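You operate a simulated robot arm through the tools that you are given. There is no shell and no other tool.

You are at the controls of a simulated robot arm. One attempt, no reset.

TASK
Move the brown lead to terminal 4 and clamp it.
Fine: red switch off first, on again last; the orange toggle may stay open; shut the new terminal's toggle; the unused terminal's toggle and the teal cover stay shut. Where these are worked on the way, their far stop is far enough and under half their travel is too little: red switch.

The check looks at the end state, three seconds after you hand in, the way a careful person would. Anything else that was tipped, shoved, dropped, spilled or broken makes it a failure. A push-on lid holds only when it is set on centred and level and pressed home; a screw cap is set on level and turned clockwise until tight.

THE ROBOT
A 6-joint arm with a fingered hand, fixed in place. Base frame: the origin is on the floor under the middle of its stand, x ahead of it, y to its left, z up; the work surface is at about z = 850. Units: mm, degrees, N and s.
With the tool pointing down near the work surface it reaches from about 240 to 560 mm from the base axis. Its first joint turns from -166.0 to 166.0 degrees. Payload 3.1 kg.
Tool frame: the origin (TCP) lies between the finger pads and is the grasp point; the fingertips stand 22 mm ahead of it; z points along the fingers, y is the line along which they close. The gripper opens to 132 mm; its body begins 60 mm behind the TCP. The gripper is a hand of 4 fingers: y runs from the thumb to the fingers, the wrist lies at [0, 0, -218] in the tool frame, and closing takes about 1.5 s.
Orientation is that of the tool frame in the base frame, as a unit quaternion [x, y, z, w]. With the fingers straight down and closing along the base's y, the tool's x points along the base's -x, its y along +y and its z along -z.

THE INTERFACE
- The arm moves only by the tool nudge_tool. Its argument "deltas" is a list of rows, each an object of numbers (a shift or turn left out is 0, a gripper value left out holds the last): "fingers": the gripper command, from -1 (fully open) to 1 (shut), values between in proportion; "tx", "ty", "tz": the shift along the tool's x, y, z in units of 20 mm (1.0 is 20 mm); "rx", "ry", "rz": the turn, a rotation vector about the tool's x, y, z in units of 4 degrees (1.0 is 4 degrees). In form: [{"fingers": .., "tx": .., "ty": .., "tz": .., "rx": .., "ry": .., "rz": ..}, ...]. A call has 1 to 20 rows; each row shifts and turns the commanded pose from where the row before left it, along the tool's axes as they then stand. A call with a number of a shift or a turn outside -1 to 1 is refused whole. Rows are played at 5 a second. More than 50 mm and 8.6 degrees between two rows, or a gripper value outside its range, and nothing of the call is played. A pose out of reach is approached as far as the arm can. The call stops where the force on the tool passes 70 N (or 10 N more than at its start, if that is more) or the arm is blocked; 0.2 s more then pass. The fingers move at their own pace (about 153 mm/s each) and stop on an object; they squeeze with about 30 N. The grip force told is the motor's: it shows also when the fingers shut on nothing. Time passes only in rows, and 0.2 s behind the last, so rows that do not move let the fingers close. It gives the time, the measured TCP pose, the force on the tool (base axes), the opening and the grip force at its end, in the units of the frame above (readings bear some noise), with the torque about the TCP (base axes, N m) and any sound that the robot's microphone picked up.
- Cameras (640 x 400 px; columns grow to the right, rows downward): "scene" is fixed at [51.3, -501.3, 1417.3]; the picture's right is [0.90, -0.43, 0.00], its down [-0.15, -0.32, -0.93] and it looks along [0.40, 0.84, -0.36] (base axes); focal length 339 px, centre (320, 200). "wrist" rides on the gripper at [53, -53, -84] in the tool frame; the picture's right is [0.71, 0.71, 0.00], its down [-0.53, 0.53, -0.67] and it looks along [-0.47, 0.47, 0.74] (tool axes); focal length 247 px, centre (320, 200). There is no depth. A picture from a camera that has moved, and an enlarged one, comes with that camera's place and axes in the base frame and with its lens.
- get_image(camera): a new picture of that camera. No time passes.
- move_column(by): moves the trunk up (or, below 0, down) by that many mm; the arm rides with it, the base frame stays. It gives what a move gives, with no picture.
- set_grasp(shape): the hand has 4 fingers and takes this shape, open, in about a second: jaw (thumb against the fingers, like two jaws); tri (thumb and two fingers); tip (a fingertip pinch); poke (one finger out to press); point (the index stretched); flat (the hand flat); cup (the hand cupped); fist (a fist). The gripper value then closes the fingers along that shape, each until it touches; the sizes above hold for jaw. It gives what a move gives, with no picture.
- close_up(camera, box): a new picture of the part [left, top, right, bottom] of that camera's present view, enlarged. No time passes.
- sign_off(): hands the job in; it is judged then, once.

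Nothing tells you positions but the pictures and the camera data. Unless the task says otherwise, let go and move clear before handing in.

The tools are called after ">>>" as name(argument=value, ...) on one line, values as JSON. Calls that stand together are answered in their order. nudge_tool: Moves the arm, as the interface text tells. Its arguments: {"type":"object","properties":{"deltas":{"type":"array"}},"required":["deltas"]} The other tools are called the same way: move_column (by) moves the trunk up or down; set_grasp (shape) gives the hand a shape; get_image (camera) takes a picture; close_up (camera, box) takes an enlarged picture of a part of a camera's view; sign_off () hands the job in.

At the start:

```text
clock: 0.0
tool_pos: [400.7, 220.9, 1190.1]
tool_rot: [0.0, 1.0, 0.0, 0.0]
ft_force: [-0.2, 0.1, 0.3]
torque: [-0.01, 0.02, -0.01]
gripper_width: 132.1
grip_force: 0.1
shape: jaw
trunk travel left (down, up): [-275.0, 111.0]
```

scene: 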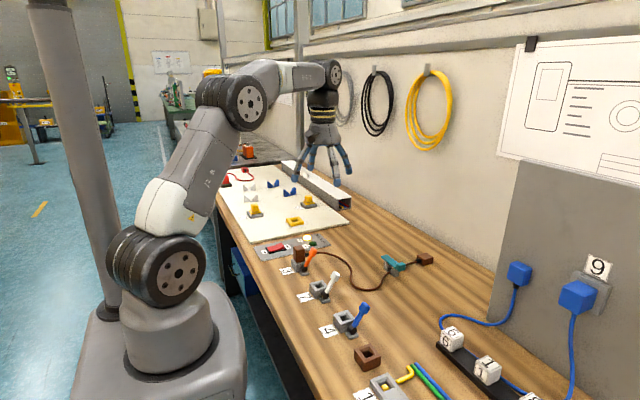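
wrist: 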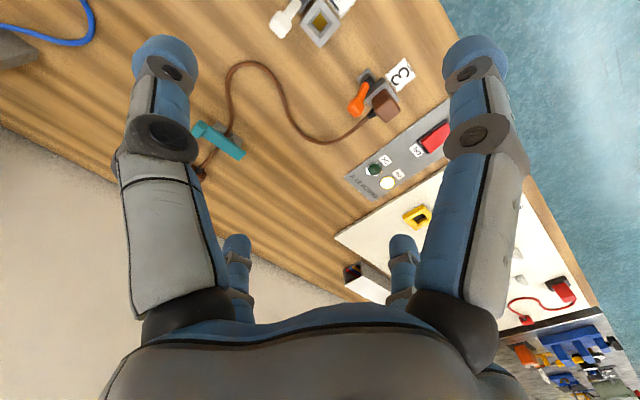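

I see a bench with a row of terminals (with orange, white and blue toggles), a red switch panel, and a brown lead that is in the terminal with the orange toggle. I'll look closer at each part before moving.

>>> close_up(camera="scene", box=[240, 220, 440, 345])

>>> close_up(camera="scene", box=[300, 290, 476, 400])

>>> close_up(camera="wrist", box=[190, 0, 470, 200])

>>> close_up(camera="scene", box=[250, 230, 346, 290])

```text
3.20 times, centred on (340, 282) of scene
camera zoom: at [51.3, -501.3, 1417.3], right [0.9, -0.43, 0.0], down [-0.15, -0.32, -0.93], along [0.4, 0.84, -0.36], focal length 1085 px, centre (256, -64)
```

zoom: 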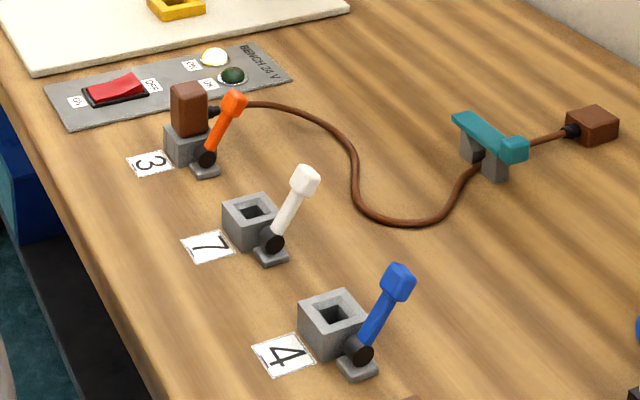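

```text
3.64 times, centred on (388, 345) of scene
camera zoom: at [51.3, -501.3, 1417.3], right [0.9, -0.43, 0.0], down [-0.15, -0.32, -0.93], along [0.4, 0.84, -0.36], focal length 1232 px, centre (73, -327)
```

zoom: 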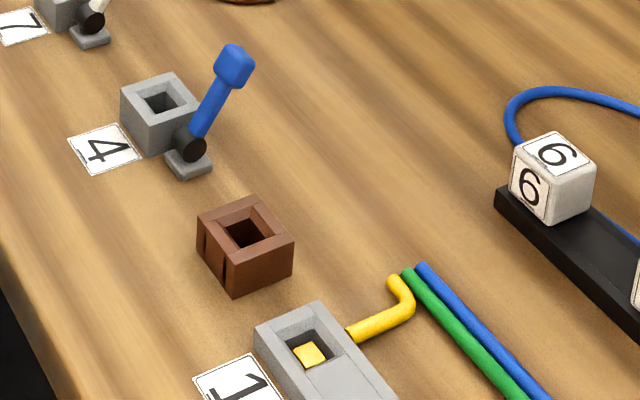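

```text
2.00 times, centred on (330, 100) of wrist
camera zoom: at [348.9, 169.3, 1272.0], right [-0.71, 0.71, 0.0], down [0.53, 0.53, 0.67], along [0.47, 0.47, -0.74], focal length 494 px, centre (300, 400)
```

zoom: 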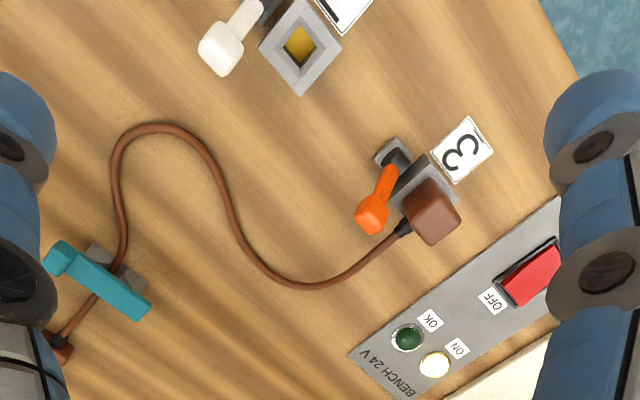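

```text
6.67 times, centred on (298, 260) of scene
camera zoom: at [51.3, -501.3, 1417.3], right [0.9, -0.43, 0.0], down [-0.15, -0.32, -0.93], along [0.4, 0.84, -0.36], focal length 2260 px, centre (467, -200)
```

zoom: 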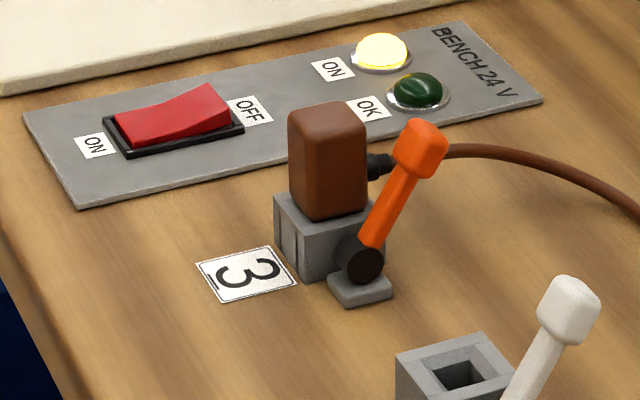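

The brown plug sits in terminal 3 (orange toggle). Terminal 7 (white) is near (372, 176) and terminal 4 (blue) near (372, 40). The red rocker, near (351, 464), is pressed on its ON side. I'll move the hand to look at terminals 4 and 7 from closer before touching anything.

>>> nudge_tool(deltas=[{"tx": 0.5, "ty": -0.9, "tz": 0.4}, {"tx": 0.5, "ty": -0.9, "tz": 0.4}, {"tx": 0.5, "ty": -0.9, "tz": 0.4}, {"tx": 0.5, "ty": -0.9, "tz": 0.4}, {"tx": 0.5, "ty": -0.9, "tz": 0.4}, {"tx": 0.5, "ty": -0.9, "tz": 0.4}, {"tx": 0.5, "ty": -0.9, "tz": 0.4}, {"tx": 0.5, "ty": -0.9, "tz": 0.4}, {"tx": 0.5, "ty": -0.9, "tz": 0.4}, {"tx": 0.5, "ty": -0.9, "tz": 0.4}, {"tx": 0.5, "ty": -0.9, "tz": 0.4}])

>>> get_image(camera="wrist")

>>> get_image(camera="scene")

```text
clock: 2.4
tool_pos: [290.8, 24.1, 1101.8]
tool_rot: [-0.001, 1.0, 0.0, 0.0]
ft_force: [0.9, 0.5, -1.1]
torque: [0.0, 0.03, -0.05]
gripper_width: 131.9
grip_force: 0.0
shape: jaw
trunk travel left (down, up): [-275.0, 111.0]
```

```text
taken
camera wrist: at [239.2, -28.2, 1183.9], right [-0.71, 0.71, 0.0], down [0.53, 0.53, 0.67], along [0.47, 0.47, -0.74], focal length 247 px, centre (320, 200)
```

wrist: 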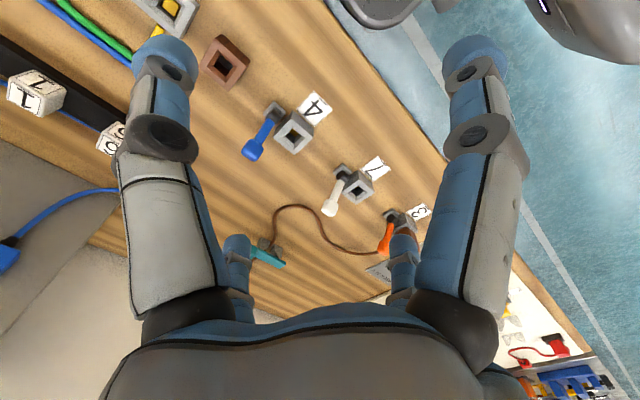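

```text
taken
```

scene: 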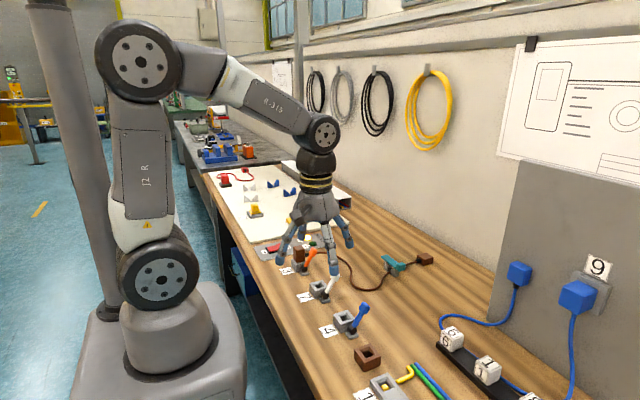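

I can now see the three terminals from above. I'll enlarge these views to compare the toggle angles and the shape of the sockets.

>>> close_up(camera="wrist", box=[230, 80, 390, 180])

>>> close_up(camera="wrist", box=[310, 140, 438, 220])

>>> close_up(camera="wrist", box=[190, 195, 430, 345])

>>> close_up(camera="wrist", box=[130, 0, 290, 100])

```text
4.00 times, centred on (310, 130) of wrist
camera zoom: at [239.2, -28.2, 1183.9], right [-0.71, 0.71, 0.0], down [0.53, 0.53, 0.67], along [0.47, 0.47, -0.74], focal length 988 px, centre (360, 480)
```

zoom: 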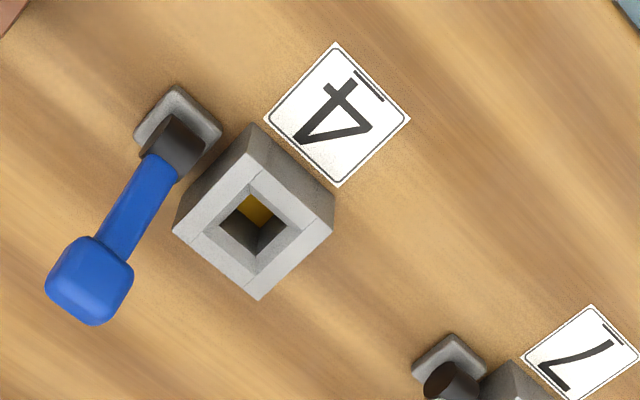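

```text
5.00 times, centred on (374, 180) of wrist
camera zoom: at [239.2, -28.2, 1183.9], right [-0.71, 0.71, 0.0], down [0.53, 0.53, 0.67], along [0.47, 0.47, -0.74], focal length 1235 px, centre (50, 300)
```

zoom: 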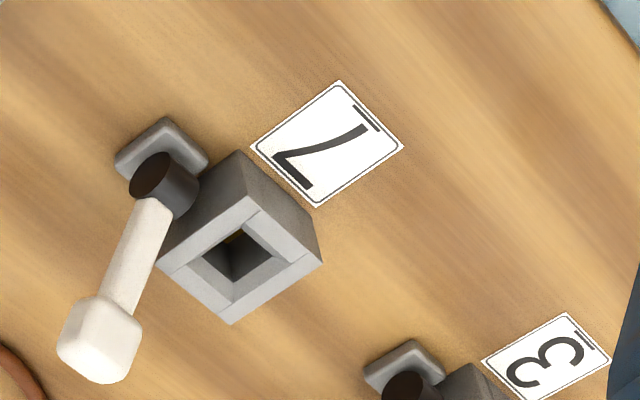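

```text
2.67 times, centred on (310, 270) of wrist
camera zoom: at [239.2, -28.2, 1183.9], right [-0.71, 0.71, 0.0], down [0.53, 0.53, 0.67], along [0.47, 0.47, -0.74], focal length 659 px, centre (347, 13)
```

zoom: 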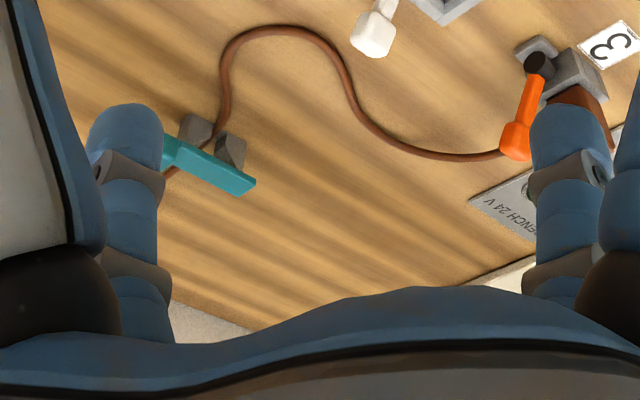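

```text
4.00 times, centred on (210, 50) of wrist
camera zoom: at [239.2, -28.2, 1183.9], right [-0.71, 0.71, 0.0], down [0.53, 0.53, 0.67], along [0.47, 0.47, -0.74], focal length 988 px, centre (760, 800)
```

zoom: 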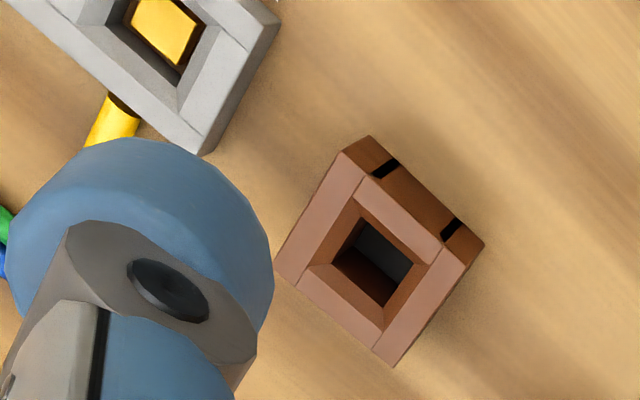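

All three toggles look tilted about 25–30° toward +x, which makes that the shut pose, and they swing about the y axis. Terminal centres come out at x≈379 and y≈61 (4), 200 (7) and 340 (3). Next I'll look at terminal 3, the plug and the red switch.

>>> nudge_tool(deltas=[{"ty": 1}, {"ty": 1}, {"ty": 1}, {"ty": 1}, {"ty": 1}, {"ty": 1}, {"ty": 1}, {"ty": 1}, {"ty": 1}, {"ty": 1}, {"ty": 1}, {"ty": 1}, {"ty": 1}, {"ty": 0.8}])

>>> get_image(camera="wrist")

>>> get_image(camera="scene")

```text
clock: 5.4
tool_pos: [290.1, 301.7, 1102.0]
tool_rot: [-0.001, 1.0, 0.0, 0.0]
ft_force: [0.2, 0.0, 0.1]
torque: [0.03, 0.0, -0.01]
gripper_width: 132.0
grip_force: 0.1
shape: jaw
trunk travel left (down, up): [-275.0, 111.0]
```

```text
taken
camera wrist: at [238.8, 248.8, 1183.8], right [-0.71, 0.71, 0.0], down [0.53, 0.53, 0.67], along [0.47, 0.47, -0.74], focal length 247 px, centre (320, 200)
```

wrist: 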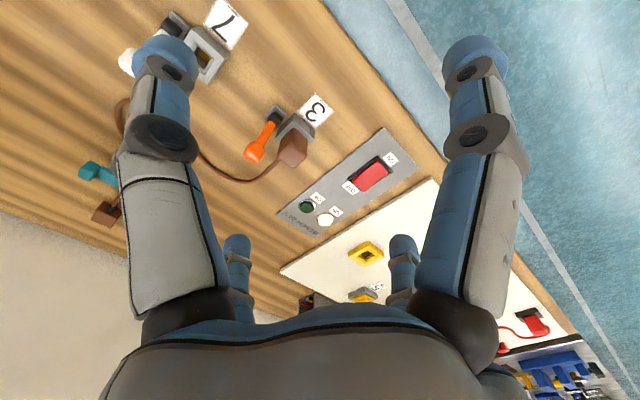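

```text
taken
```

scene: 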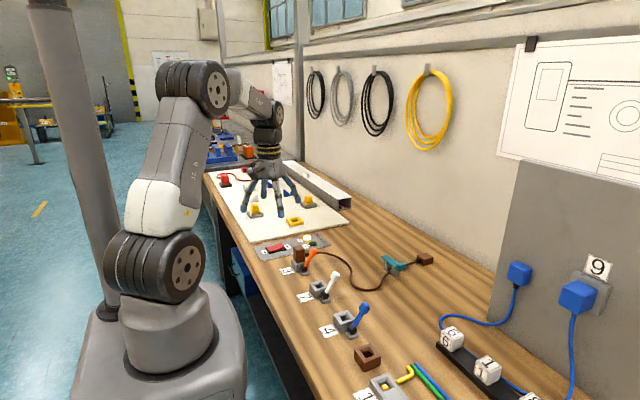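

>>> close_up(camera="wrist", box=[230, 85, 358, 165])

>>> close_up(camera="wrist", box=[280, 130, 424, 220])

>>> close_up(camera="scene", box=[368, 240, 448, 290])

>>> close_up(camera="scene", box=[270, 230, 350, 280])

>>> close_up(camera="scene", box=[315, 290, 395, 340])

```text
5.00 times, centred on (294, 125) of wrist
camera zoom: at [238.8, 248.8, 1183.8], right [-0.71, 0.71, 0.0], down [0.53, 0.53, 0.67], along [0.47, 0.47, -0.74], focal length 1235 px, centre (450, 575)
```

zoom: 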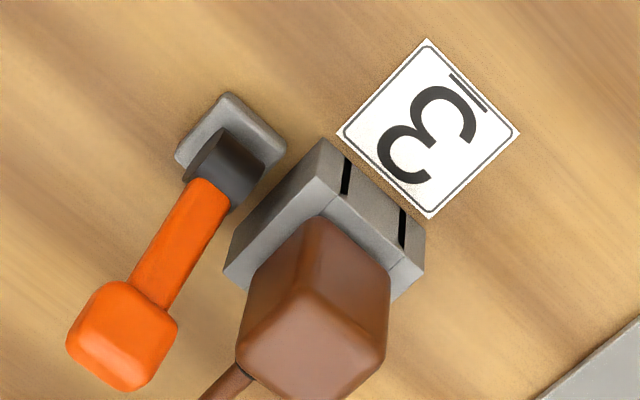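

```text
4.44 times, centred on (352, 175) of wrist
camera zoom: at [238.8, 248.8, 1183.8], right [-0.71, 0.71, 0.0], down [0.53, 0.53, 0.67], along [0.47, 0.47, -0.74], focal length 1098 px, centre (178, 311)
```

zoom: 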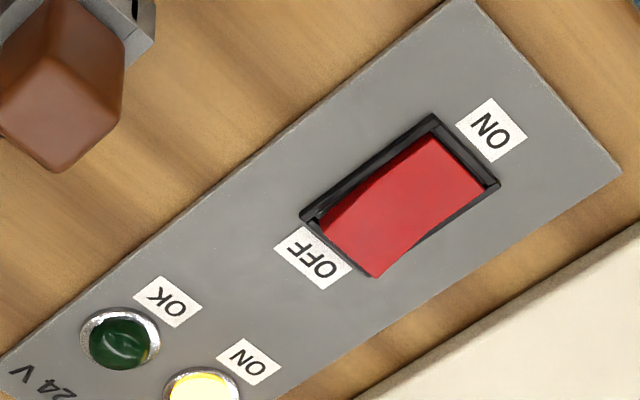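

```text
8.00 times, centred on (408, 265) of scene
camera zoom: at [51.3, -501.3, 1417.3], right [0.9, -0.43, 0.0], down [-0.15, -0.32, -0.93], along [0.4, 0.84, -0.36], focal length 2712 px, centre (-384, -320)
```

zoom: 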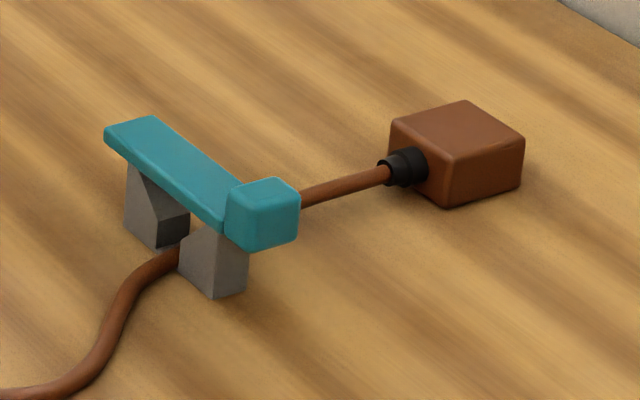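

```text
8.00 times, centred on (310, 255) of scene
camera zoom: at [51.3, -501.3, 1417.3], right [0.9, -0.43, 0.0], down [-0.15, -0.32, -0.93], along [0.4, 0.84, -0.36], focal length 2712 px, centre (400, -240)
```

zoom: 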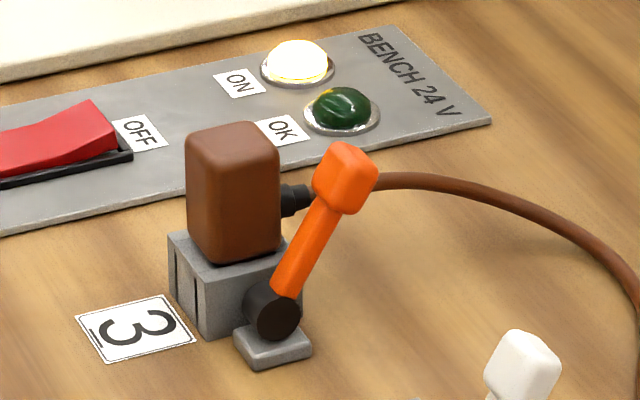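

```text
8.00 times, centred on (355, 315) of scene
camera zoom: at [51.3, -501.3, 1417.3], right [0.9, -0.43, 0.0], down [-0.15, -0.32, -0.93], along [0.4, 0.84, -0.36], focal length 2712 px, centre (40, -720)
```

zoom: 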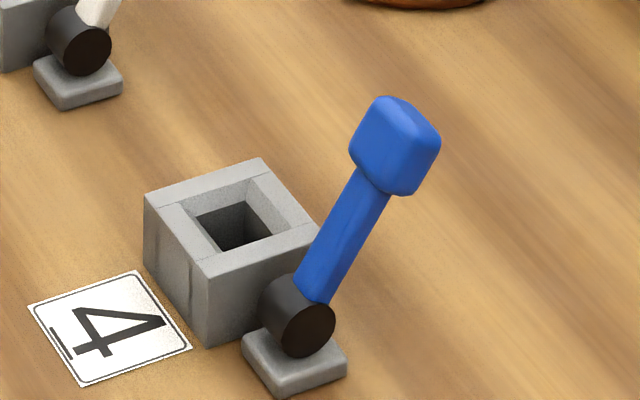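

All three toggles lean at the same angle. The rocker spans about x 320–379, y 454–495, with ON at its −x end (pressed now) and OFF at its +x end (raised). I'll set the poke shape here, well clear of everything, to find where the pressing fingertip sits.

>>> set_grasp(shape="poke")

>>> get_image(camera="wrist")

>>> close_up(camera="scene", box=[220, 120, 348, 200])

```text
clock: 6.3
tool_pos: [291.0, 300.6, 1101.2]
tool_rot: [0.0, 1.0, 0.0, 0.0]
ft_force: [0.0, 0.0, 0.4]
torque: [0.02, -0.04, 0.02]
gripper_width: 0.0
grip_force: 0.2
shape: poke
trunk travel left (down, up): [-275.0, 111.0]
```

```text
taken
camera wrist: at [238.8, 248.1, 1184.0], right [-0.71, 0.71, 0.0], down [0.53, 0.53, 0.67], along [0.47, 0.47, -0.74], focal length 247 px, centre (320, 200)
```

wrist: 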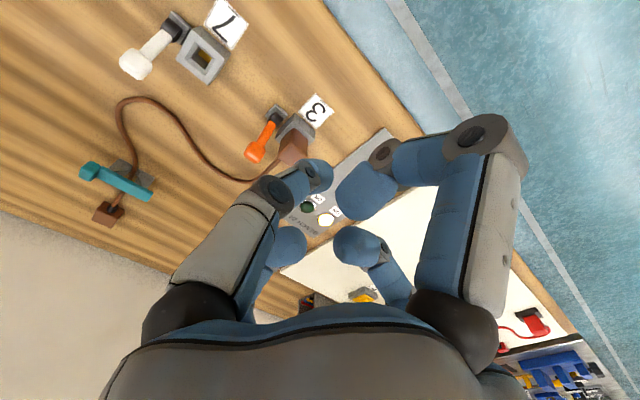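

```text
5.00 times, centred on (284, 160) of scene
camera zoom: at [51.3, -501.3, 1417.3], right [0.9, -0.43, 0.0], down [-0.15, -0.32, -0.93], along [0.4, 0.84, -0.36], focal length 1695 px, centre (500, 400)
```

zoom: 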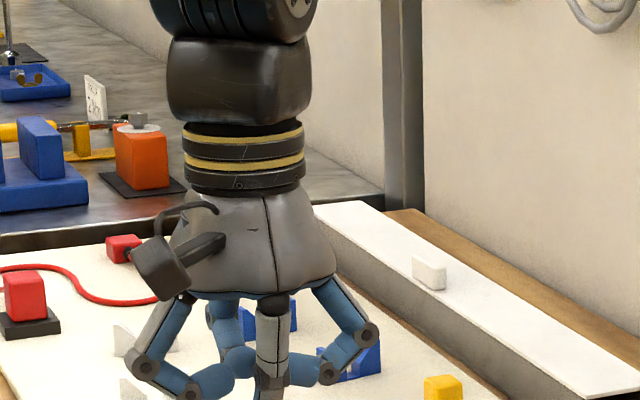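

The hand is in poke shape, but the scene view is cropped at the fingertips. I'll look at the lower part of the hand to see which finger is extended.

>>> close_up(camera="scene", box=[230, 165, 310, 215])

>>> close_up(camera="wrist", box=[230, 100, 454, 240])

```text
8.00 times, centred on (270, 190) of scene
camera zoom: at [51.3, -501.3, 1417.3], right [0.9, -0.43, 0.0], down [-0.15, -0.32, -0.93], along [0.4, 0.84, -0.36], focal length 2712 px, centre (720, 280)
```

zoom: 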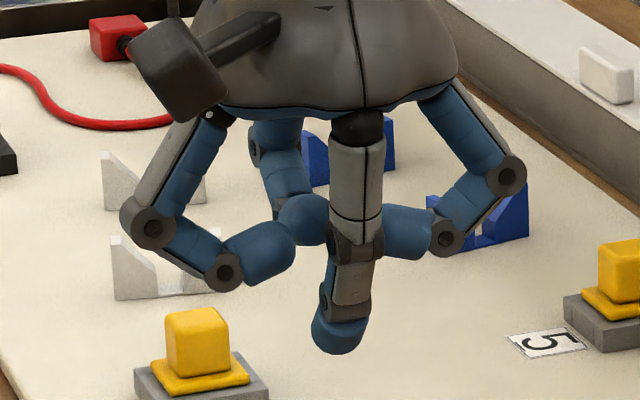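

```text
2.86 times, centred on (342, 170) of wrist
camera zoom: at [238.8, 248.1, 1184.0], right [-0.71, 0.71, 0.0], down [0.53, 0.53, 0.67], along [0.47, 0.47, -0.74], focal length 706 px, centre (257, 286)
```

zoom: 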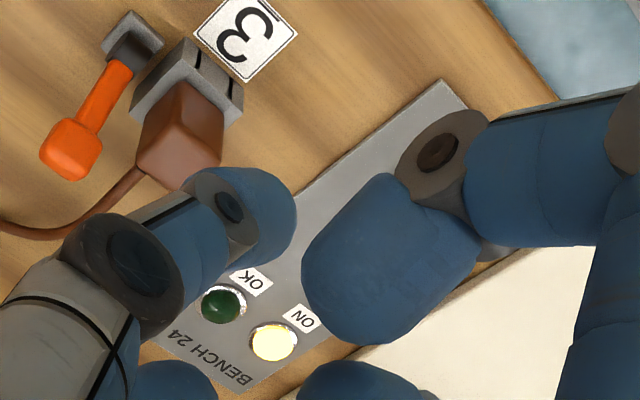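

In poke shape the fingertip lies almost on the tool axis, about 27 mm ahead of the TCP. I'll tilt the tool 25° outward to reach the switch and hover above its OFF (+x) end.

>>> nudge_tool(deltas=[{"rx": -0.9}, {"rx": -0.9}, {"rx": -0.9}, {"rx": -0.9}, {"rx": -0.9}, {"rx": -0.9}, {"rx": -0.9}, {"tx": -0.308, "ty": 0.3, "tz": 0.88}, {"tx": -0.308, "ty": 0.3, "tz": 0.88}, {"tx": -0.308, "ty": 0.3, "tz": 0.88}, {"tx": -0.308, "ty": 0.3, "tz": 0.88}, {"tx": -0.308, "ty": 0.3, "tz": 0.88}, {"tx": -0.308, "ty": 0.3, "tz": 0.88}, {"tx": -0.308, "ty": 0.3, "tz": 0.88}, {"tx": -0.308, "ty": 0.3, "tz": 0.88}, {"tx": -0.308, "ty": 0.3, "tz": 0.88}, {"tx": -0.308, "ty": 0.3, "tz": 0.88}, {"tx": -0.308, "ty": 0.3, "tz": 0.88}, {"tx": -0.308, "ty": 0.3, "tz": 0.88}])

>>> get_image(camera="wrist")

>>> close_up(camera="scene", box=[230, 180, 342, 250])

```text
clock: 10.3
tool_pos: [366.5, 455.0, 939.8]
tool_rot: [0.0, 0.976, 0.218, 0.0]
ft_force: [-0.1, -0.2, 0.9]
torque: [-0.01, 0.02, -0.03]
gripper_width: 0.0
grip_force: 0.1
shape: poke
trunk travel left (down, up): [-275.0, 111.0]
```

```text
taken
camera wrist: at [313.9, 372.3, 991.8], right [-0.71, 0.64, 0.3], down [0.53, 0.19, 0.83], along [0.47, 0.74, -0.47], focal length 247 px, centre (320, 200)
```

wrist: 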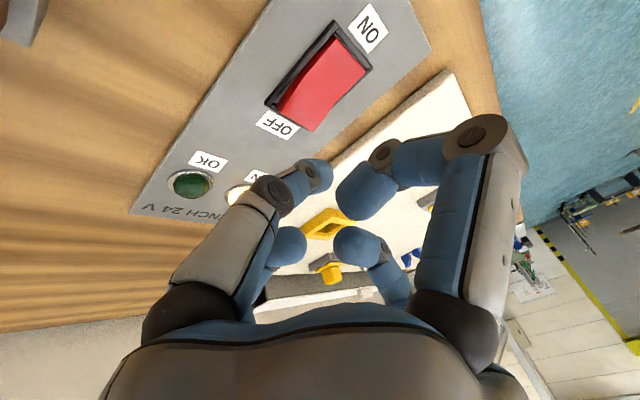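

```text
5.71 times, centred on (286, 215) of scene
camera zoom: at [51.3, -501.3, 1417.3], right [0.9, -0.43, 0.0], down [-0.15, -0.32, -0.93], along [0.4, 0.84, -0.36], focal length 1937 px, centre (514, 114)
```

zoom: 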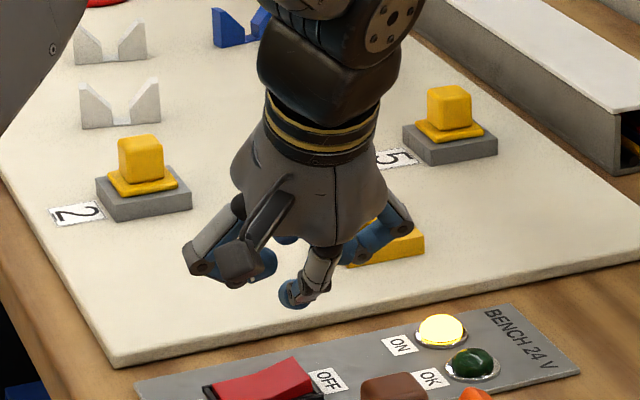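

The tip is at about (369, 470, 917), above the raised OFF end of the rocker. I'll lower it to just above the rocker and check.

>>> nudge_tool(deltas=[{"tx": 0.1, "ty": -0.32, "tz": 0.68}, {"tx": 0.1, "ty": -0.32, "tz": 0.68}])

>>> get_image(camera="wrist")

>>> close_up(camera="scene", box=[246, 210, 326, 260])

```text
clock: 10.9
tool_pos: [360.5, 452.3, 910.7]
tool_rot: [0.0, 0.976, 0.218, 0.0]
ft_force: [0.0, 0.4, 0.1]
torque: [-0.02, 0.02, 0.01]
gripper_width: 0.1
grip_force: 0.1
shape: poke
trunk travel left (down, up): [-275.0, 111.0]
```

```text
taken
camera wrist: at [308.8, 370.9, 961.7], right [-0.71, 0.64, 0.3], down [0.53, 0.19, 0.83], along [0.47, 0.74, -0.47], focal length 247 px, centre (320, 200)
```

wrist: 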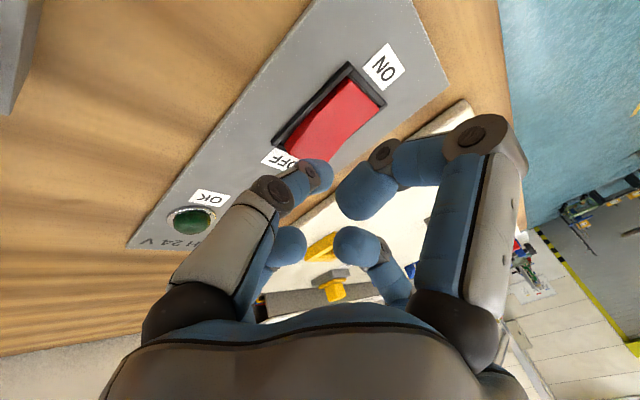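

```text
8.00 times, centred on (286, 235) of scene
camera zoom: at [51.3, -501.3, 1417.3], right [0.9, -0.43, 0.0], down [-0.15, -0.32, -0.93], along [0.4, 0.84, -0.36], focal length 2712 px, centre (592, -80)
```

zoom: 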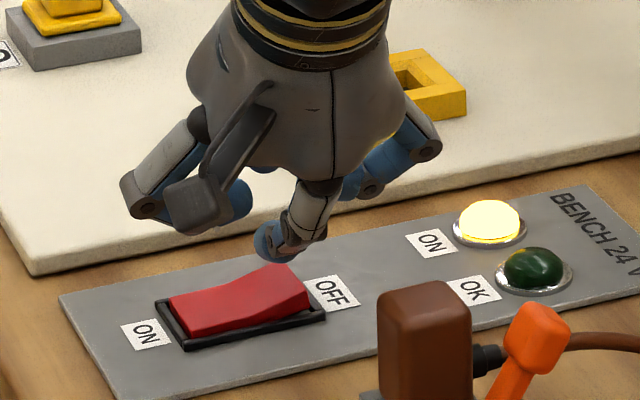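

The fingertip is just above the raised OFF end, slightly short in y. I'll nudge it over the end and press down in small steps.

>>> nudge_tool(deltas=[{"tx": -0.2, "ty": -0.075, "tz": 0.628}, {"ty": -0.085, "tz": 0.181}, {"ty": -0.085, "tz": 0.181}, {"ty": -0.085, "tz": 0.181}])

>>> close_up(camera="scene", box=[246, 210, 326, 260])

>>> close_up(camera="wrist", box=[160, 40, 480, 240])

```text
clock: 11.9
tool_pos: [364.9, 457.6, 887.9]
tool_rot: [0.0, 0.976, 0.218, 0.0]
ft_force: [0.4, 0.6, -0.2]
torque: [-0.01, 0.01, -0.01]
gripper_width: 0.0
grip_force: 0.0
shape: poke
trunk travel left (down, up): [-275.0, 111.0]
```

```text
8.00 times, centred on (286, 235) of scene
camera zoom: at [51.3, -501.3, 1417.3], right [0.9, -0.43, 0.0], down [-0.15, -0.32, -0.93], along [0.4, 0.84, -0.36], focal length 2712 px, centre (592, -80)
```

zoom: 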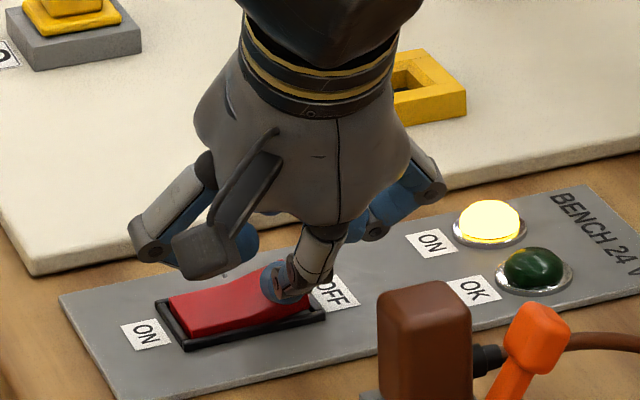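

```text
2.00 times, centred on (320, 140) of wrist
camera zoom: at [311.9, 375.1, 939.8], right [-0.71, 0.64, 0.3], down [0.53, 0.19, 0.83], along [0.47, 0.74, -0.47], focal length 494 px, centre (320, 320)
```

zoom: 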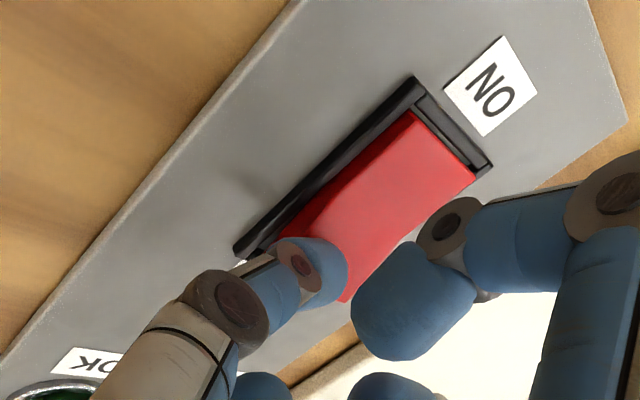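

The tip is just about at the OFF end. I'll press on in small steps and watch the force.

>>> nudge_tool(deltas=[{"ty": -0.064, "tz": 0.136}, {"ty": -0.064, "tz": 0.136}, {"ty": -0.064, "tz": 0.136}, {"ty": -0.064, "tz": 0.136}])

>>> close_up(camera="scene", box=[246, 210, 326, 260])

```text
clock: 12.9
tool_pos: [365.0, 457.4, 879.8]
tool_rot: [0.0, 0.975, 0.221, 0.003]
ft_force: [2.1, -7.6, 25.1]
torque: [0.2, 0.04, -0.01]
gripper_width: 0.0
grip_force: 0.0
shape: poke
trunk travel left (down, up): [-275.0, 111.0]
```

```text
8.00 times, centred on (286, 235) of scene
camera zoom: at [51.3, -501.3, 1417.3], right [0.9, -0.43, 0.0], down [-0.15, -0.32, -0.93], along [0.4, 0.84, -0.36], focal length 2712 px, centre (592, -80)
```

zoom: 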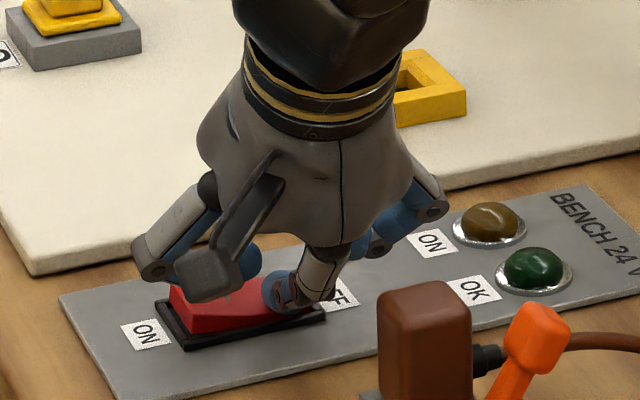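

The ON lamp went dark and the rocker has hit its stop (25 N). I'll lift off and check that it stays off.

>>> nudge_tool(deltas=[{"ty": 0.2, "tz": -0.42}, {"ty": 0.32, "tz": -0.68}, {"ty": 0.32, "tz": -0.68}, {"ty": 0.32, "tz": -0.68}, {"ty": 0.32, "tz": -0.68}, {"ty": 0.32, "tz": -0.68}])

>>> close_up(camera="scene", box=[246, 210, 326, 260])

>>> get_image(camera="wrist")

```text
clock: 14.3
tool_pos: [365.2, 454.9, 960.7]
tool_rot: [0.0, 0.976, 0.219, -0.001]
ft_force: [-0.3, 0.0, -0.5]
torque: [-0.02, 0.01, 0.0]
gripper_width: 0.1
grip_force: 0.1
shape: poke
trunk travel left (down, up): [-275.0, 111.0]
```

```text
8.00 times, centred on (286, 235) of scene
camera zoom: at [51.3, -501.3, 1417.3], right [0.9, -0.43, 0.0], down [-0.15, -0.32, -0.93], along [0.4, 0.84, -0.36], focal length 2712 px, centre (592, -80)
```

zoom: 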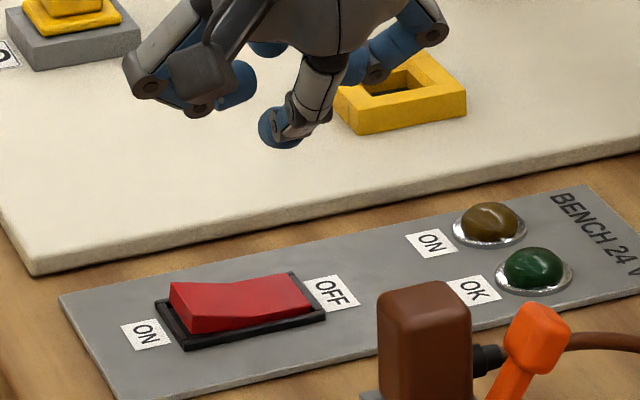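

```text
taken
camera wrist: at [313.4, 372.6, 1011.9], right [-0.71, 0.64, 0.3], down [0.53, 0.19, 0.83], along [0.47, 0.74, -0.47], focal length 247 px, centre (320, 200)
```

wrist: 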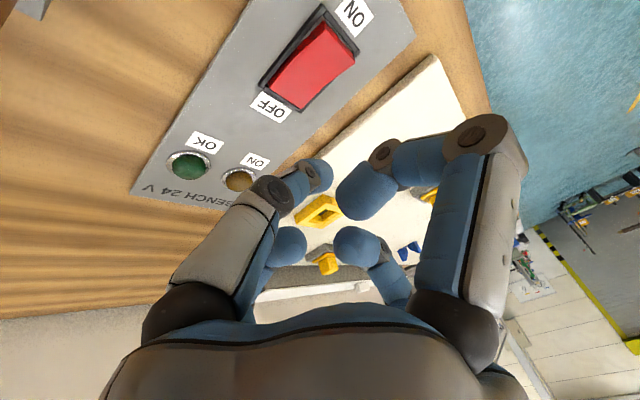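

The switch is now OFF and both lamps are dark. Next is the orange toggle. I'll retreat, straighten the tool and hover on the +x side of the orange lever.

>>> nudge_tool(deltas=[{"tx": -0.4375, "ty": -0.796, "tz": -0.582}, {"tx": -0.4375, "ty": -0.796, "tz": -0.582}, {"tx": -0.4375, "ty": -0.796, "tz": -0.582}, {"tx": -0.4375, "ty": -0.796, "tz": -0.582}, {"tx": -0.4375, "ty": -0.796, "tz": -0.582}, {"tx": -0.4375, "ty": -0.796, "tz": -0.582}, {"tx": -0.4375, "ty": -0.796, "tz": -0.582}, {"tx": -0.4375, "ty": -0.796, "tz": -0.582}, {"rx": 0.9}, {"rx": 0.9}, {"rx": 0.9}, {"rx": 0.9}, {"rx": 0.9}, {"rx": 0.9}, {"rx": 0.9}])

>>> get_image(camera="wrist")

>>> close_up(camera="scene", box=[260, 210, 372, 280])

```text
clock: 17.5
tool_pos: [436.4, 304.0, 991.1]
tool_rot: [0.0, 1.0, -0.001, 0.0]
ft_force: [-0.7, -0.1, -0.2]
torque: [0.03, 0.0, 0.03]
gripper_width: 0.0
grip_force: 0.1
shape: poke
trunk travel left (down, up): [-275.0, 111.0]
```

```text
taken
camera wrist: at [384.1, 252.6, 1072.7], right [-0.71, 0.71, 0.0], down [0.53, 0.53, 0.67], along [0.47, 0.47, -0.74], focal length 247 px, centre (320, 200)
```

wrist: 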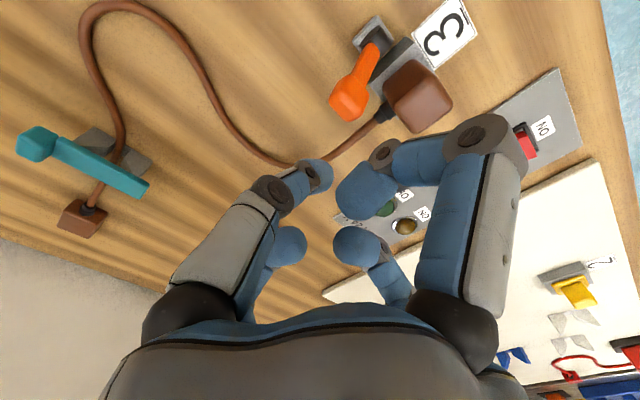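

```text
5.71 times, centred on (316, 245) of scene
camera zoom: at [51.3, -501.3, 1417.3], right [0.9, -0.43, 0.0], down [-0.15, -0.32, -0.93], along [0.4, 0.84, -0.36], focal length 1937 px, centre (343, -57)
```

zoom: 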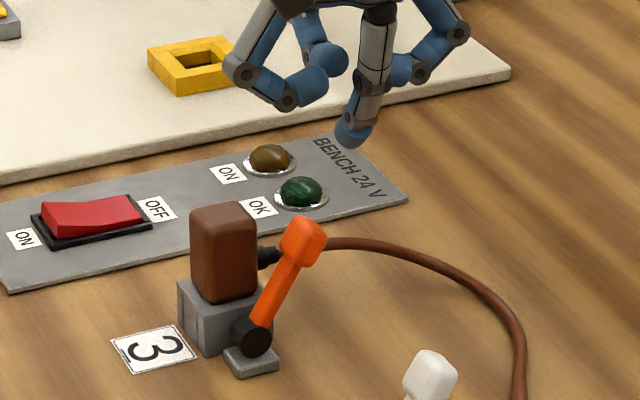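

Orange lever head is at about (409, 303, 922), and its +x face is free. A curled finger would sit right over the lever in this hand orientation. I'll turn the hand 90° so the bare (thumb) side leads the push toward −x.

>>> nudge_tool(deltas=[{"rz": 0.9375}, {"rz": 0.9375}, {"rz": 0.9375}, {"rz": 0.9375}, {"rz": 0.9375}, {"rz": 0.9375}, {"rz": 0.9375}, {"rz": 0.9375}, {"rz": 0.9375}, {"rz": 0.9375}, {"rz": 0.9375}, {"rz": 0.9375}, {"rz": 0.9375}, {"rz": 0.9375}, {"rz": 0.9375}, {"rz": 0.9375}, {"rz": 0.9375}, {"rz": 0.9375}, {"rz": 0.9375}, {"rz": 0.9375}])

>>> nudge_tool(deltas=[{"rz": 0.9375}, {"rz": 0.9375}, {"rz": 0.9375}, {"rz": 0.9375}])

>>> get_image(camera="wrist")

>>> close_up(camera="scene", box=[260, 210, 372, 280])

```text
clock: 21.7
tool_pos: [435.7, 302.6, 989.5]
tool_rot: [0.608, 0.794, 0.0, 0.0]
ft_force: [0.1, -0.7, 0.6]
torque: [0.0, 0.02, -0.01]
gripper_width: 0.0
grip_force: 0.0
shape: poke
trunk travel left (down, up): [-275.0, 111.0]
```

```text
clock: 22.7
tool_pos: [435.0, 303.7, 990.4]
tool_rot: [0.707, 0.707, 0.001, 0.0]
ft_force: [0.7, -0.8, -0.4]
torque: [-0.03, -0.02, 0.05]
gripper_width: 0.0
grip_force: 0.1
shape: poke
trunk travel left (down, up): [-275.0, 111.0]
```

```text
taken
camera wrist: at [383.7, 358.2, 1071.7], right [0.71, 0.71, 0.0], down [0.53, -0.53, 0.67], along [0.47, -0.47, -0.74], focal length 247 px, centre (320, 200)
```

wrist: 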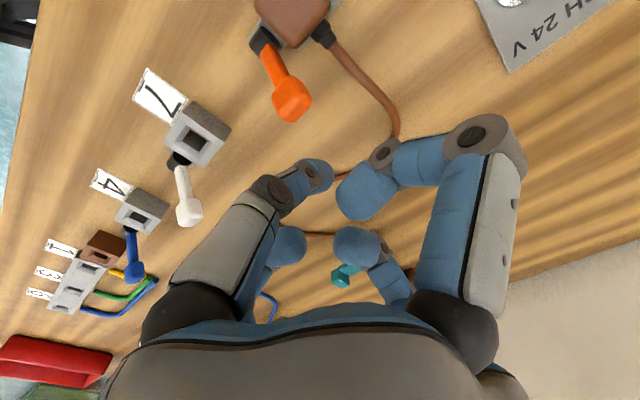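

```text
5.71 times, centred on (316, 245) of scene
camera zoom: at [51.3, -501.3, 1417.3], right [0.9, -0.43, 0.0], down [-0.15, -0.32, -0.93], along [0.4, 0.84, -0.36], focal length 1937 px, centre (343, -57)
```

zoom: 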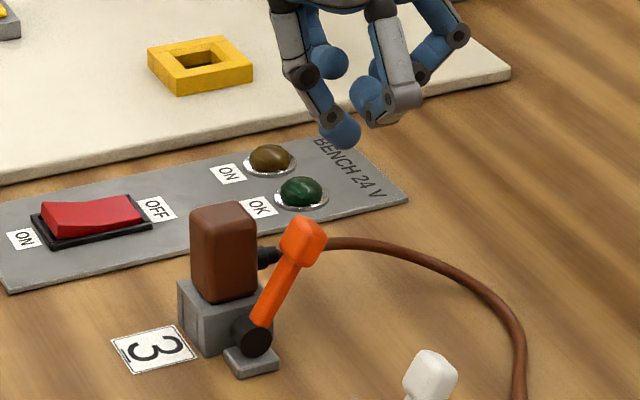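

The bare side of the hand now faces −x. Combining both wrist views puts the lever head at about (410.6, 305, 916). I'll shift +x a little, lower the tip beside the head and look.

>>> nudge_tool(deltas=[{"ty": 0.4}, {"tz": 0.9}, {"tz": 0.9}, {"tz": 0.9}, {"tz": 0.4}])

>>> close_up(camera="wrist", box=[180, 0, 436, 160])

>>> close_up(camera="scene", box=[270, 220, 366, 280])

```text
clock: 23.9
tool_pos: [442.6, 305.0, 927.7]
tool_rot: [0.707, 0.707, 0.0, -0.001]
ft_force: [-0.2, 0.1, 0.5]
torque: [0.0, 0.04, 0.02]
gripper_width: 0.0
grip_force: 0.1
shape: poke
trunk travel left (down, up): [-275.0, 111.0]
```

```text
2.50 times, centred on (308, 80) of wrist
camera zoom: at [391.1, 359.0, 1009.6], right [0.71, 0.71, 0.0], down [0.53, -0.53, 0.67], along [0.47, -0.47, -0.74], focal length 617 px, centre (350, 500)
```

zoom: 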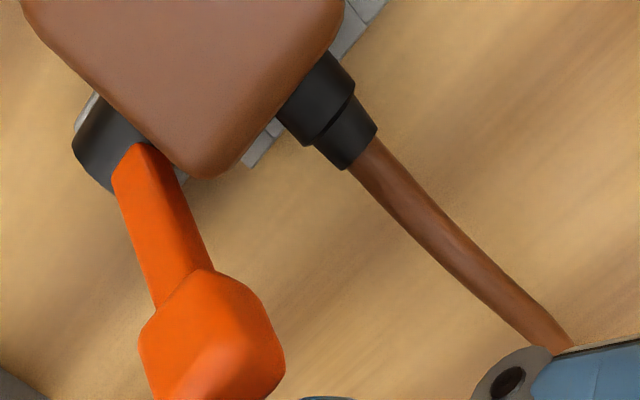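

```text
6.67 times, centred on (318, 250) of scene
camera zoom: at [51.3, -501.3, 1417.3], right [0.9, -0.43, 0.0], down [-0.15, -0.32, -0.93], along [0.4, 0.84, -0.36], focal length 2260 px, centre (333, -133)
```

zoom: 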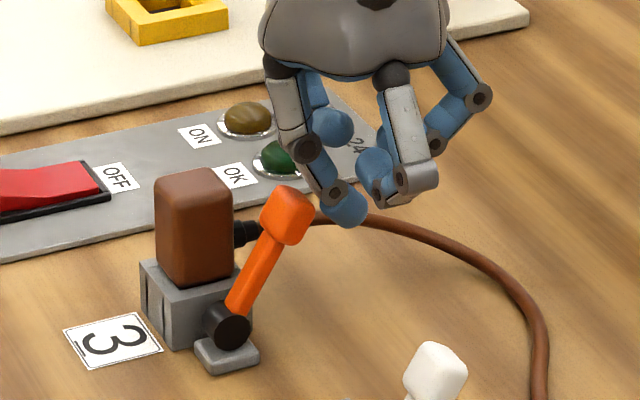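

The tip is level with the orange lever head on its +x side. I'll push toward −x in small steps and watch the force.

>>> nudge_tool(deltas=[{"ty": -0.25}, {"ty": -0.25}, {"ty": -0.25}, {"ty": -0.25}])

>>> close_up(camera="scene", box=[270, 220, 366, 280])

```text
clock: 24.9
tool_pos: [423.9, 303.7, 927.2]
tool_rot: [0.707, 0.707, 0.001, 0.0]
ft_force: [7.3, 3.1, 12.4]
torque: [0.03, 0.11, -0.04]
gripper_width: 0.0
grip_force: 0.0
shape: poke
trunk travel left (down, up): [-275.0, 111.0]
```

```text
6.67 times, centred on (318, 250) of scene
camera zoom: at [51.3, -501.3, 1417.3], right [0.9, -0.43, 0.0], down [-0.15, -0.32, -0.93], along [0.4, 0.84, -0.36], focal length 2260 px, centre (333, -133)
```

zoom: 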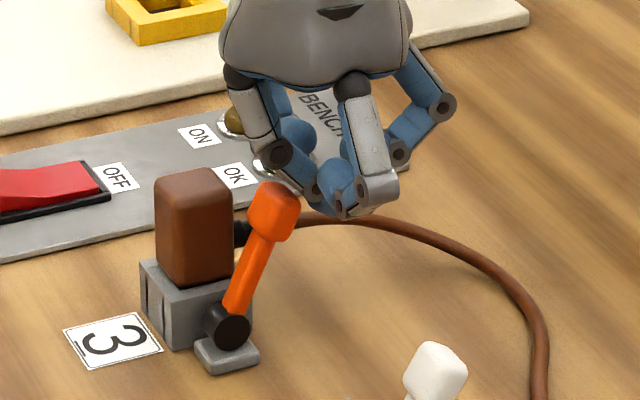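

The lever moves toward −x under light force, but the tip is riding on the head's upper edge. I'll back off, tilt the hand 20° to raise the curled finger over the plug, lower the tip about 12 mm and push again.

>>> nudge_tool(deltas=[{"ty": 0.5}, {"ry": 1, "tx": -0.08}, {"ry": 1, "tx": -0.08}, {"ry": 1, "tx": -0.08}, {"ry": 1, "tx": -0.08}, {"ry": 1, "tx": -0.08}, {"tx": -0.205, "tz": 0.564}])

>>> close_up(camera="scene", box=[270, 220, 366, 280])

>>> get_image(camera="wrist")

```text
clock: 26.5
tool_pos: [434.7, 295.1, 915.6]
tool_rot: [0.696, 0.696, 0.124, -0.123]
ft_force: [-0.3, -0.2, -0.1]
torque: [0.04, 0.04, 0.02]
gripper_width: 0.1
grip_force: 0.1
shape: poke
trunk travel left (down, up): [-275.0, 111.0]
```

```text
6.67 times, centred on (318, 250) of scene
camera zoom: at [51.3, -501.3, 1417.3], right [0.9, -0.43, 0.0], down [-0.15, -0.32, -0.93], along [0.4, 0.84, -0.36], focal length 2260 px, centre (333, -133)
```

zoom: 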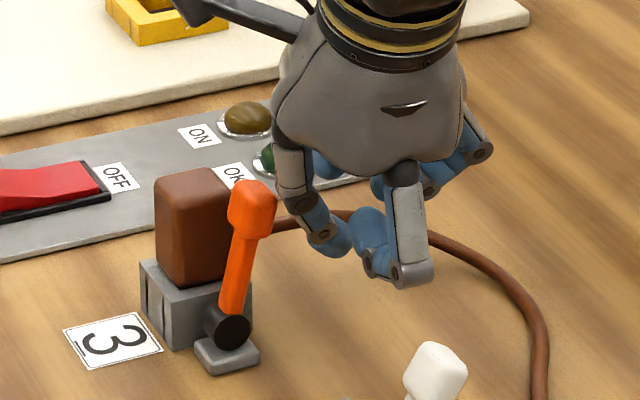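

```text
taken
camera wrist: at [381.3, 318.1, 1010.3], right [0.71, 0.67, 0.24], down [0.53, -0.72, 0.45], along [0.47, -0.19, -0.86], focal length 247 px, centre (320, 200)
```

wrist: 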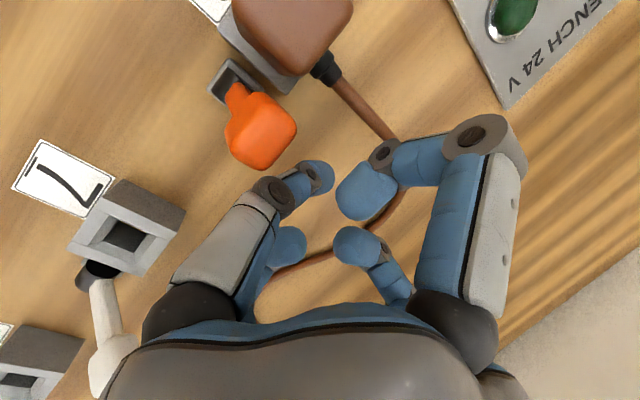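

The orange lever moved on by itself and is nearly upright. I'll wait a moment to see whether it is still moving.

>>> nudge_tool(deltas=[{"tx": 0}, {"tx": 0}, {"tx": 0}])

>>> close_up(camera="scene", box=[270, 220, 366, 280])

```text
clock: 27.3
tool_pos: [432.8, 295.6, 916.2]
tool_rot: [0.696, 0.696, 0.122, -0.123]
ft_force: [0.4, -0.2, -0.4]
torque: [-0.03, 0.0, 0.0]
gripper_width: 0.0
grip_force: 0.0
shape: poke
trunk travel left (down, up): [-275.0, 111.0]
```

```text
6.67 times, centred on (318, 250) of scene
camera zoom: at [51.3, -501.3, 1417.3], right [0.9, -0.43, 0.0], down [-0.15, -0.32, -0.93], along [0.4, 0.84, -0.36], focal length 2260 px, centre (333, -133)
```

zoom: 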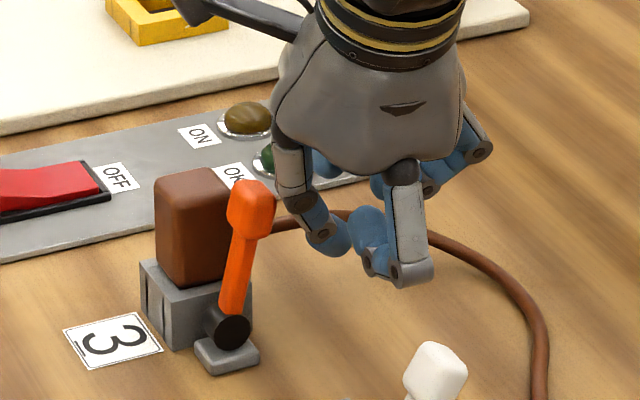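

The lever rests at about 13° and stays where it is left, so it's a friction hinge. I'll keep pushing toward −x to the far stop.

>>> nudge_tool(deltas=[{"ty": -0.5}, {"ty": -0.4}, {"ty": -0.25}, {"ty": -0.25}, {"ty": -0.25}, {"ty": -0.25}, {"ty": -0.25}])

>>> close_up(camera="scene", box=[270, 220, 366, 280])

>>> get_image(camera="wrist")

```text
clock: 28.9
tool_pos: [390.3, 295.6, 913.7]
tool_rot: [0.695, 0.697, 0.123, -0.123]
ft_force: [0.2, 0.3, 1.0]
torque: [0.0, -0.01, -0.01]
gripper_width: 0.2
grip_force: 0.0
shape: poke
trunk travel left (down, up): [-275.0, 111.0]
```

```text
6.67 times, centred on (318, 250) of scene
camera zoom: at [51.3, -501.3, 1417.3], right [0.9, -0.43, 0.0], down [-0.15, -0.32, -0.93], along [0.4, 0.84, -0.36], focal length 2260 px, centre (333, -133)
```

zoom: 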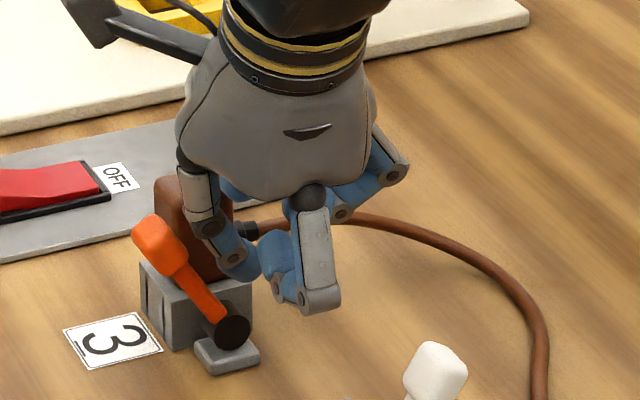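

```text
taken
camera wrist: at [338.2, 318.2, 1009.2], right [0.71, 0.67, 0.24], down [0.53, -0.72, 0.45], along [0.47, -0.19, -0.86], focal length 247 px, centre (320, 200)
```

wrist: 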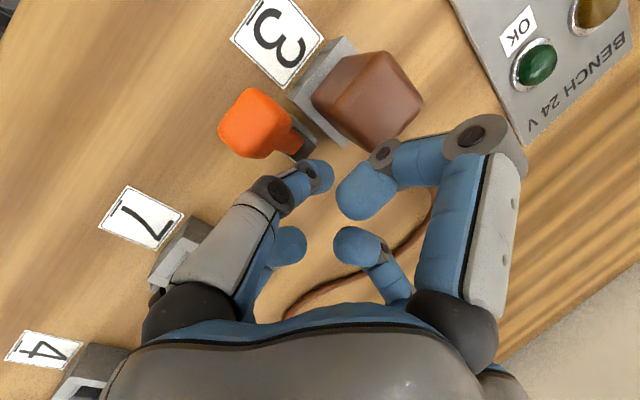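

The orange lever has flipped over to the −x side. I'll push lightly once more to make sure it is at its stop.

>>> nudge_tool(deltas=[{"ty": -0.5}, {"ty": -0.25}, {"ty": -0.25}, {"ty": -0.25}])

>>> close_up(camera="scene", box=[270, 220, 366, 280])

```text
clock: 29.9
tool_pos: [368.2, 292.4, 913.7]
tool_rot: [0.696, 0.697, 0.125, -0.123]
ft_force: [15.2, -5.3, 5.9]
torque: [0.04, 0.21, 0.05]
gripper_width: 0.2
grip_force: 0.1
shape: poke
trunk travel left (down, up): [-275.0, 111.0]
```

```text
6.67 times, centred on (318, 250) of scene
camera zoom: at [51.3, -501.3, 1417.3], right [0.9, -0.43, 0.0], down [-0.15, -0.32, -0.93], along [0.4, 0.84, -0.36], focal length 2260 px, centre (333, -133)
```

zoom: 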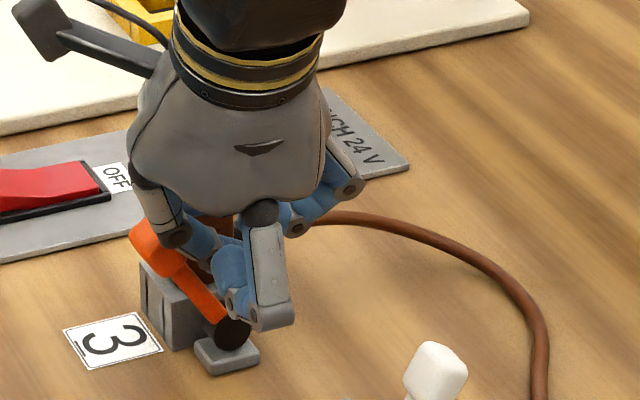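

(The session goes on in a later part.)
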